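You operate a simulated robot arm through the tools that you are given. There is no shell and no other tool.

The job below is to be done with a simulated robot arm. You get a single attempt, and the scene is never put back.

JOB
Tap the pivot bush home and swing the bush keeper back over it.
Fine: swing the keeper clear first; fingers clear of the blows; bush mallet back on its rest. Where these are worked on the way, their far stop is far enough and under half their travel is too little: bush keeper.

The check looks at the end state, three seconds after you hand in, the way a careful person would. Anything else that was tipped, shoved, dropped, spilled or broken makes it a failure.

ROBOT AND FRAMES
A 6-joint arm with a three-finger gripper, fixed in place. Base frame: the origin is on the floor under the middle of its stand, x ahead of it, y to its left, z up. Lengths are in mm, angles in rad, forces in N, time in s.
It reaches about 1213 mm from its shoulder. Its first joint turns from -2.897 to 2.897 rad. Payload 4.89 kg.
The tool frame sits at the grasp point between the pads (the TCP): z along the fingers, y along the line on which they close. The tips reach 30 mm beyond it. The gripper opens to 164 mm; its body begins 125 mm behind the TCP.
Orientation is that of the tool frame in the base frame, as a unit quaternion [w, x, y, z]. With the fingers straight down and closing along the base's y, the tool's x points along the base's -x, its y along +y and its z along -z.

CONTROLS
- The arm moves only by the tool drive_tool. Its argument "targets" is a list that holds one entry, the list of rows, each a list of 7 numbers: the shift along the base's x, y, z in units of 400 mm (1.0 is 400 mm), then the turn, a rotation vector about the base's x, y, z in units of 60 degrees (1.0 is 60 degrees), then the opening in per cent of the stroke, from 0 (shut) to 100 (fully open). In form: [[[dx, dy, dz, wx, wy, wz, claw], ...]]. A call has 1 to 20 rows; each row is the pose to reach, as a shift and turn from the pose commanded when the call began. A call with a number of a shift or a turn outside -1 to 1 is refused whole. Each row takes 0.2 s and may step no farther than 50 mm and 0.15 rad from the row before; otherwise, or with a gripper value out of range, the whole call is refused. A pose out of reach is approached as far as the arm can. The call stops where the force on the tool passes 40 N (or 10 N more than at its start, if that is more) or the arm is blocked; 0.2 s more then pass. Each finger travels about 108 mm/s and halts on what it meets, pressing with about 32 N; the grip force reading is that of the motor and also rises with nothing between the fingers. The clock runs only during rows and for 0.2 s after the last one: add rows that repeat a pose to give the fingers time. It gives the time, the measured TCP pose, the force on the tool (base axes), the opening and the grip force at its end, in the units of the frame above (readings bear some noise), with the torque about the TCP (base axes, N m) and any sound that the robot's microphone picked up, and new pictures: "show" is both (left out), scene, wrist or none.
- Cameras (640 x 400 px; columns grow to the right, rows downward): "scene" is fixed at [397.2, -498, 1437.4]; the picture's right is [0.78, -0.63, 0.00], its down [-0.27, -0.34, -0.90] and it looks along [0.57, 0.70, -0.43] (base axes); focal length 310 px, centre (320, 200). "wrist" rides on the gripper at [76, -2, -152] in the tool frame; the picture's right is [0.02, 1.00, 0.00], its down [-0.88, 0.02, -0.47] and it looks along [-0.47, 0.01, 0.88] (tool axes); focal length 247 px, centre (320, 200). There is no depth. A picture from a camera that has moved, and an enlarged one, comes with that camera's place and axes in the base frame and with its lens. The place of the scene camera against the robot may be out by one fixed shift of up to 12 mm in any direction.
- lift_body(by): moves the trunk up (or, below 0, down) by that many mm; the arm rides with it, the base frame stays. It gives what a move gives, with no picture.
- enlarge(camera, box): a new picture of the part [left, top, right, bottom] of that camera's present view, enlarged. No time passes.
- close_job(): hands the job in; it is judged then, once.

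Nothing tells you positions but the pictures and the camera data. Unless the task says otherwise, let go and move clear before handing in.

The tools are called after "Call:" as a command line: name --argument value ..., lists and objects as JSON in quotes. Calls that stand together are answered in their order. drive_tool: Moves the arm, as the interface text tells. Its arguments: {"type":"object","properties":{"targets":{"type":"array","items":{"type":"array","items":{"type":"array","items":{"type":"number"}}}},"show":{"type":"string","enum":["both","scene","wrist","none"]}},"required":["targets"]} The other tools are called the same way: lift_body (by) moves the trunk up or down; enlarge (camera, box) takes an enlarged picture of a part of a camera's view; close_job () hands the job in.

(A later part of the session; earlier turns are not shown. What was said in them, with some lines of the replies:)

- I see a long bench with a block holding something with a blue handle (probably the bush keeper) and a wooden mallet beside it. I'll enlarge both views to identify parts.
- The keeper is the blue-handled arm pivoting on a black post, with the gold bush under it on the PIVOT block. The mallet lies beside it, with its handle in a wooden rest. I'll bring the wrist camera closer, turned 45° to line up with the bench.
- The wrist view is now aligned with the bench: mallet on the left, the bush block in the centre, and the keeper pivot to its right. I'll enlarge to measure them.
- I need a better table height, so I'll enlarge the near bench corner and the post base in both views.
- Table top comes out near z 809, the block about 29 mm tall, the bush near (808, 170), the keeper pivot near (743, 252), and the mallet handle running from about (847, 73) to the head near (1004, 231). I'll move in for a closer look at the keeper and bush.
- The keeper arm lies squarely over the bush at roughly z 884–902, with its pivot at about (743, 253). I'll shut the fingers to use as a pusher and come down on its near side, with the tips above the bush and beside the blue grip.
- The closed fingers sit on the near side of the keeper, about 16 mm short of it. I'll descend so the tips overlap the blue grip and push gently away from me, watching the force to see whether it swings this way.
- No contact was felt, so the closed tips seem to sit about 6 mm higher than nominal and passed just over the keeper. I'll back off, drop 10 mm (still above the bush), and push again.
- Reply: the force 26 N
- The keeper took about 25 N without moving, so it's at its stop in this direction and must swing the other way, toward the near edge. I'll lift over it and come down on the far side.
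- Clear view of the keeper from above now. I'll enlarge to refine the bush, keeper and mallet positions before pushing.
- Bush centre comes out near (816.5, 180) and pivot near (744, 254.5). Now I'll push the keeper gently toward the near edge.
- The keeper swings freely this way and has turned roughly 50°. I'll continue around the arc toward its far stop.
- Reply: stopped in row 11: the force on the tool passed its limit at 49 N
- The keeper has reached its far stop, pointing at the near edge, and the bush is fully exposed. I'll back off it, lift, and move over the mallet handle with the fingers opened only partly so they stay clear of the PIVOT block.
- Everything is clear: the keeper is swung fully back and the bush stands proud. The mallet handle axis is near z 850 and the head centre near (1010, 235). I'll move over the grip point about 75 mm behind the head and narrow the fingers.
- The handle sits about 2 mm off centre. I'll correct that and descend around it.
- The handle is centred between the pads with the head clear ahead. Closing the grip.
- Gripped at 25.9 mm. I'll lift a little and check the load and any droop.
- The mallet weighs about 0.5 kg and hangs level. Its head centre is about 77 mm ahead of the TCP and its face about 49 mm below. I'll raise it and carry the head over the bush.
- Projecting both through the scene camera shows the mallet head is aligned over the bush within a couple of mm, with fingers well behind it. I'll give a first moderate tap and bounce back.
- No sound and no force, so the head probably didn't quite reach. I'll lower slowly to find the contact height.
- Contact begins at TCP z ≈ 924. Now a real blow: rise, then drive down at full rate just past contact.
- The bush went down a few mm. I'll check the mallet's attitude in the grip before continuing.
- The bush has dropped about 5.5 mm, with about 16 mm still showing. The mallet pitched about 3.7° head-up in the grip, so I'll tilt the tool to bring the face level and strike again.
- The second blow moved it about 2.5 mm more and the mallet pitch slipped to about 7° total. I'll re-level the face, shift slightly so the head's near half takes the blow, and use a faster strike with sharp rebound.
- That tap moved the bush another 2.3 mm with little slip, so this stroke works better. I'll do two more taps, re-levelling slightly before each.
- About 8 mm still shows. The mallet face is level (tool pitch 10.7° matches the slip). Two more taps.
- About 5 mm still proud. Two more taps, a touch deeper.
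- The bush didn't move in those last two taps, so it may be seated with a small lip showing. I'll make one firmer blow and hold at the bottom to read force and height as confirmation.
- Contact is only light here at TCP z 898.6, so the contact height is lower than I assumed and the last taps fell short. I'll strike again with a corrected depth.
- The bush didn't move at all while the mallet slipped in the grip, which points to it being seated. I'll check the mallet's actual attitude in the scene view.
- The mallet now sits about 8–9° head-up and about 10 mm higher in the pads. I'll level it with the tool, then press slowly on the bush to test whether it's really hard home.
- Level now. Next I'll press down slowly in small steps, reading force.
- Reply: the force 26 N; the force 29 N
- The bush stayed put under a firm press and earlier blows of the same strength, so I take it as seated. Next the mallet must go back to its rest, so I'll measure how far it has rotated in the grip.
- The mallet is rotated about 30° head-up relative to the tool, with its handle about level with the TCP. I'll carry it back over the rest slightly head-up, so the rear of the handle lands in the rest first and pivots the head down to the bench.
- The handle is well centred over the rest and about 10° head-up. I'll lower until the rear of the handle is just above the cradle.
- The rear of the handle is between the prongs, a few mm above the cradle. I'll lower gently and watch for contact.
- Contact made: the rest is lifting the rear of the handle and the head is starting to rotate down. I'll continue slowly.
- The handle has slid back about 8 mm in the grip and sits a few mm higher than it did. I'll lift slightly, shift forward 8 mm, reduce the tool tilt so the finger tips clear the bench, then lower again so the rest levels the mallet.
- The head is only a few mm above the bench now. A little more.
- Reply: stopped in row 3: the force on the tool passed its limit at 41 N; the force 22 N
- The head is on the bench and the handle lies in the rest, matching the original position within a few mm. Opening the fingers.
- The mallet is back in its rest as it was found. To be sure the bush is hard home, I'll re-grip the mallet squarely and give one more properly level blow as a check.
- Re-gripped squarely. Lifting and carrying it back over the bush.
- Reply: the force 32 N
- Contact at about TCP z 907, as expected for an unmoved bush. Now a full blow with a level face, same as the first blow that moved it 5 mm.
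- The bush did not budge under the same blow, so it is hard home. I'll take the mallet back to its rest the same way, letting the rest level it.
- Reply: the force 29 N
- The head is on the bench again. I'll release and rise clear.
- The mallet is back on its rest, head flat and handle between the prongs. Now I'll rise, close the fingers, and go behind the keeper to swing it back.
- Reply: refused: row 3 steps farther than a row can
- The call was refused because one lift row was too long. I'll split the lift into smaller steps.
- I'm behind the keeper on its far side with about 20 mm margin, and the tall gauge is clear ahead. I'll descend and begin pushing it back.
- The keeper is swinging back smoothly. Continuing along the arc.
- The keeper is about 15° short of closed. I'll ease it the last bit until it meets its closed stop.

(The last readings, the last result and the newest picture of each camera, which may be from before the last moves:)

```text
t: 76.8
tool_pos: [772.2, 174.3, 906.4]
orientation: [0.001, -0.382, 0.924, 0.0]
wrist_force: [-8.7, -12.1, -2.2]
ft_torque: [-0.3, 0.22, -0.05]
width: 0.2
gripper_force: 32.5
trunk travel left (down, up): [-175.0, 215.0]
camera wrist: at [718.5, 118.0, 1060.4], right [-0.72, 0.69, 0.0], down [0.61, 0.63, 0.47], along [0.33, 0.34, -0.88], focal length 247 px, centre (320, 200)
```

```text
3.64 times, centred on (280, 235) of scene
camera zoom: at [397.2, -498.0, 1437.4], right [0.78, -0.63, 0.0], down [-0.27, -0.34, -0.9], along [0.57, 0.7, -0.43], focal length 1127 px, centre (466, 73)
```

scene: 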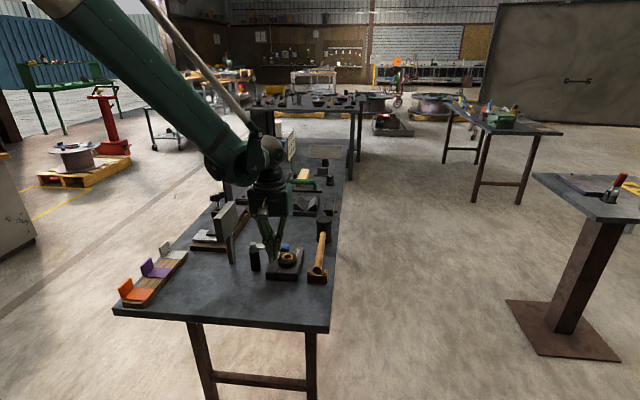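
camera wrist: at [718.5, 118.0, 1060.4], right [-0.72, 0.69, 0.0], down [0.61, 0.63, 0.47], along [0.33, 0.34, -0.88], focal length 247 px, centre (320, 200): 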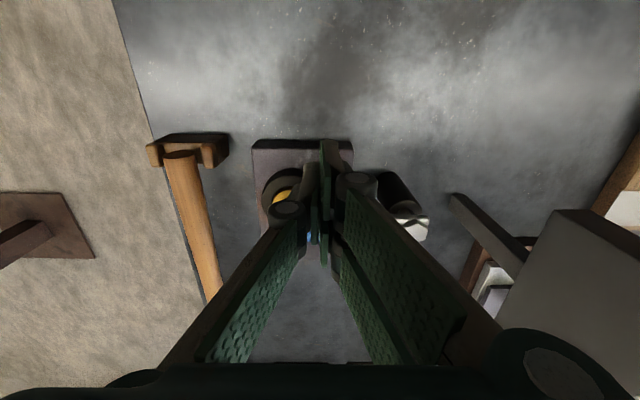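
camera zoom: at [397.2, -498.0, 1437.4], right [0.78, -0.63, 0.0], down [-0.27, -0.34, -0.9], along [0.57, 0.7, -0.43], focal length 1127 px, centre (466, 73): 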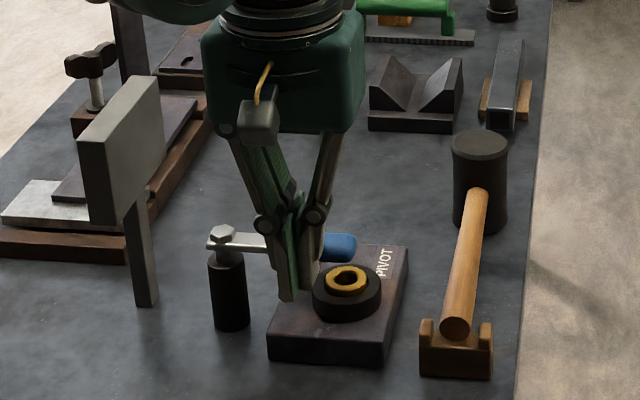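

The keeper has met its closed stop at its original position over the bush. I'll back off, rise, and move well clear.

Call:
drive_tool --targets '[[[-0.022, -0.022, 0, 0, 0, 0, 0], [-0.055, -0.055, 0, 0, 0, 0, 0], [-0.055, -0.055, 0.1, 0, 0, 0, 0], [-0.055, -0.055, 0.21, 0, 0, 0, 0], [-0.08, -0.1, 0.3, 0, 0, 0, 0], [-0.12, -0.16, 0.38, 0, 0, 0, 0], [-0.16, -0.22, 0.45, 0, 0, 0, 0], [-0.16, -0.22, 0.45, 0, 0, 0, 0]]]' --show "both"

Call:
enlarge --camera "scene" --box '[230, 190, 350, 290]'

Call:
enlarge --camera "wrist" --box '[200, 100, 480, 320]'

```text
t: 78.6
tool_pos: [707.6, 84.8, 1086.3]
orientation: [0.001, -0.382, 0.924, 0.0]
wrist_force: [-0.9, -0.7, 0.4]
ft_torque: [0.03, -0.08, 0.02]
width: 0.0
gripper_force: 31.7
trunk travel left (down, up): [-175.0, 215.0]
camera wrist: at [653.3, 29.5, 1240.2], right [-0.72, 0.69, 0.0], down [0.61, 0.63, 0.47], along [0.33, 0.34, -0.88], focal length 247 px, centre (320, 200)
```

scene: 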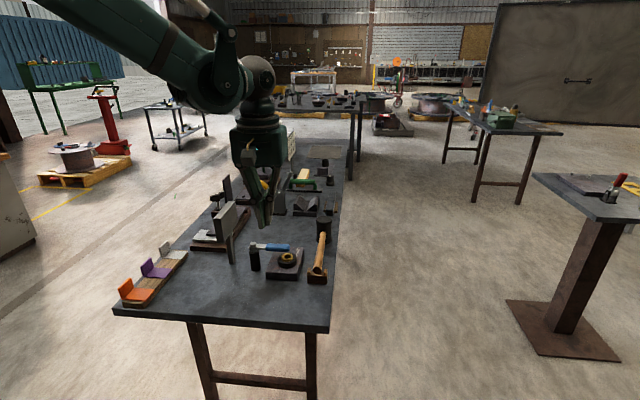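
wrist: 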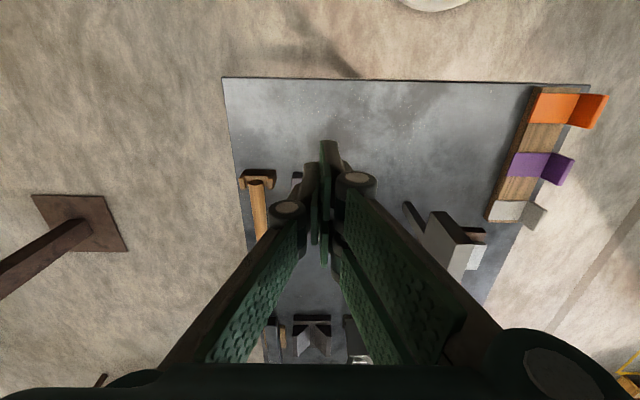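

```text
4.00 times, centred on (290, 240) of scene
camera zoom: at [397.2, -498.0, 1437.4], right [0.78, -0.63, 0.0], down [-0.27, -0.34, -0.9], along [0.57, 0.7, -0.43], focal length 1240 px, centre (440, 40)
```

zoom: 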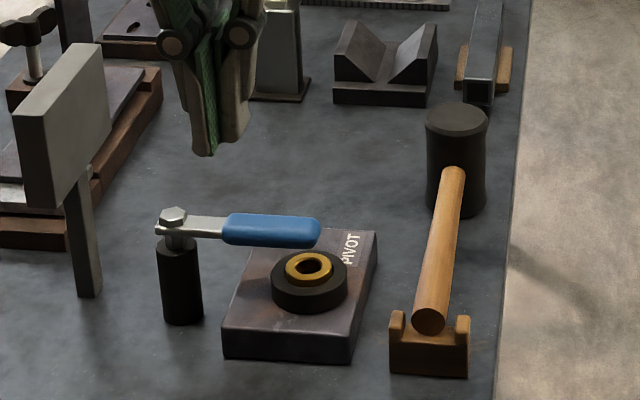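

```text
1.82 times, centred on (340, 210) of wrist
camera zoom: at [653.3, 29.5, 1240.2], right [-0.72, 0.69, 0.0], down [0.61, 0.63, 0.47], along [0.33, 0.34, -0.88], focal length 449 px, centre (284, 182)
```

zoom: 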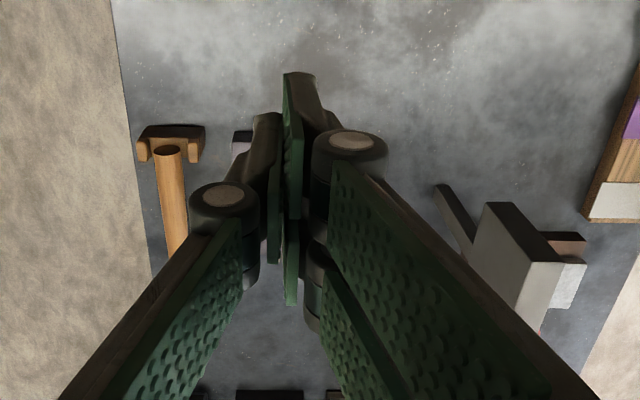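

The bush is seated, the keeper is back over it at its closed stop, the mallet lies on its rest, and the arm is clear. Nothing else on the bench has moved, so I'm handing in.

Call:
close_job

```text
The job is handed in.
```

I tapped the pivot bush down until it stopped moving, swung the keeper back over it and put the mallet back on its rest. I handed the job in and haven't seen a result.

- **Bush:** it went down about 17 mm and still shows about 5 mm above its seat. Two more blows at the earlier strength and a slow press of about 25 N didn't move it. I took that as home, though I had no marking to check the depth against.
- **Keeper:** I swung it clear to its far stop before any blow. Afterwards I swung it back until it met its closed stop, where it was at the start.
- **Mallet:** it sits on its head with the handle between the prongs of the rest, roughly 5–8 mm further along the bench than it started. It slipped in the grip during the blows. I put it back once, took it up again for a check blow, then returned it the same way.
- **Fingers:** during the blows they held the handle, about 70–80 mm behind the centre of the head.

Nothing else on the bench looked moved in the last pictures, and the arm was clear when I handed in.
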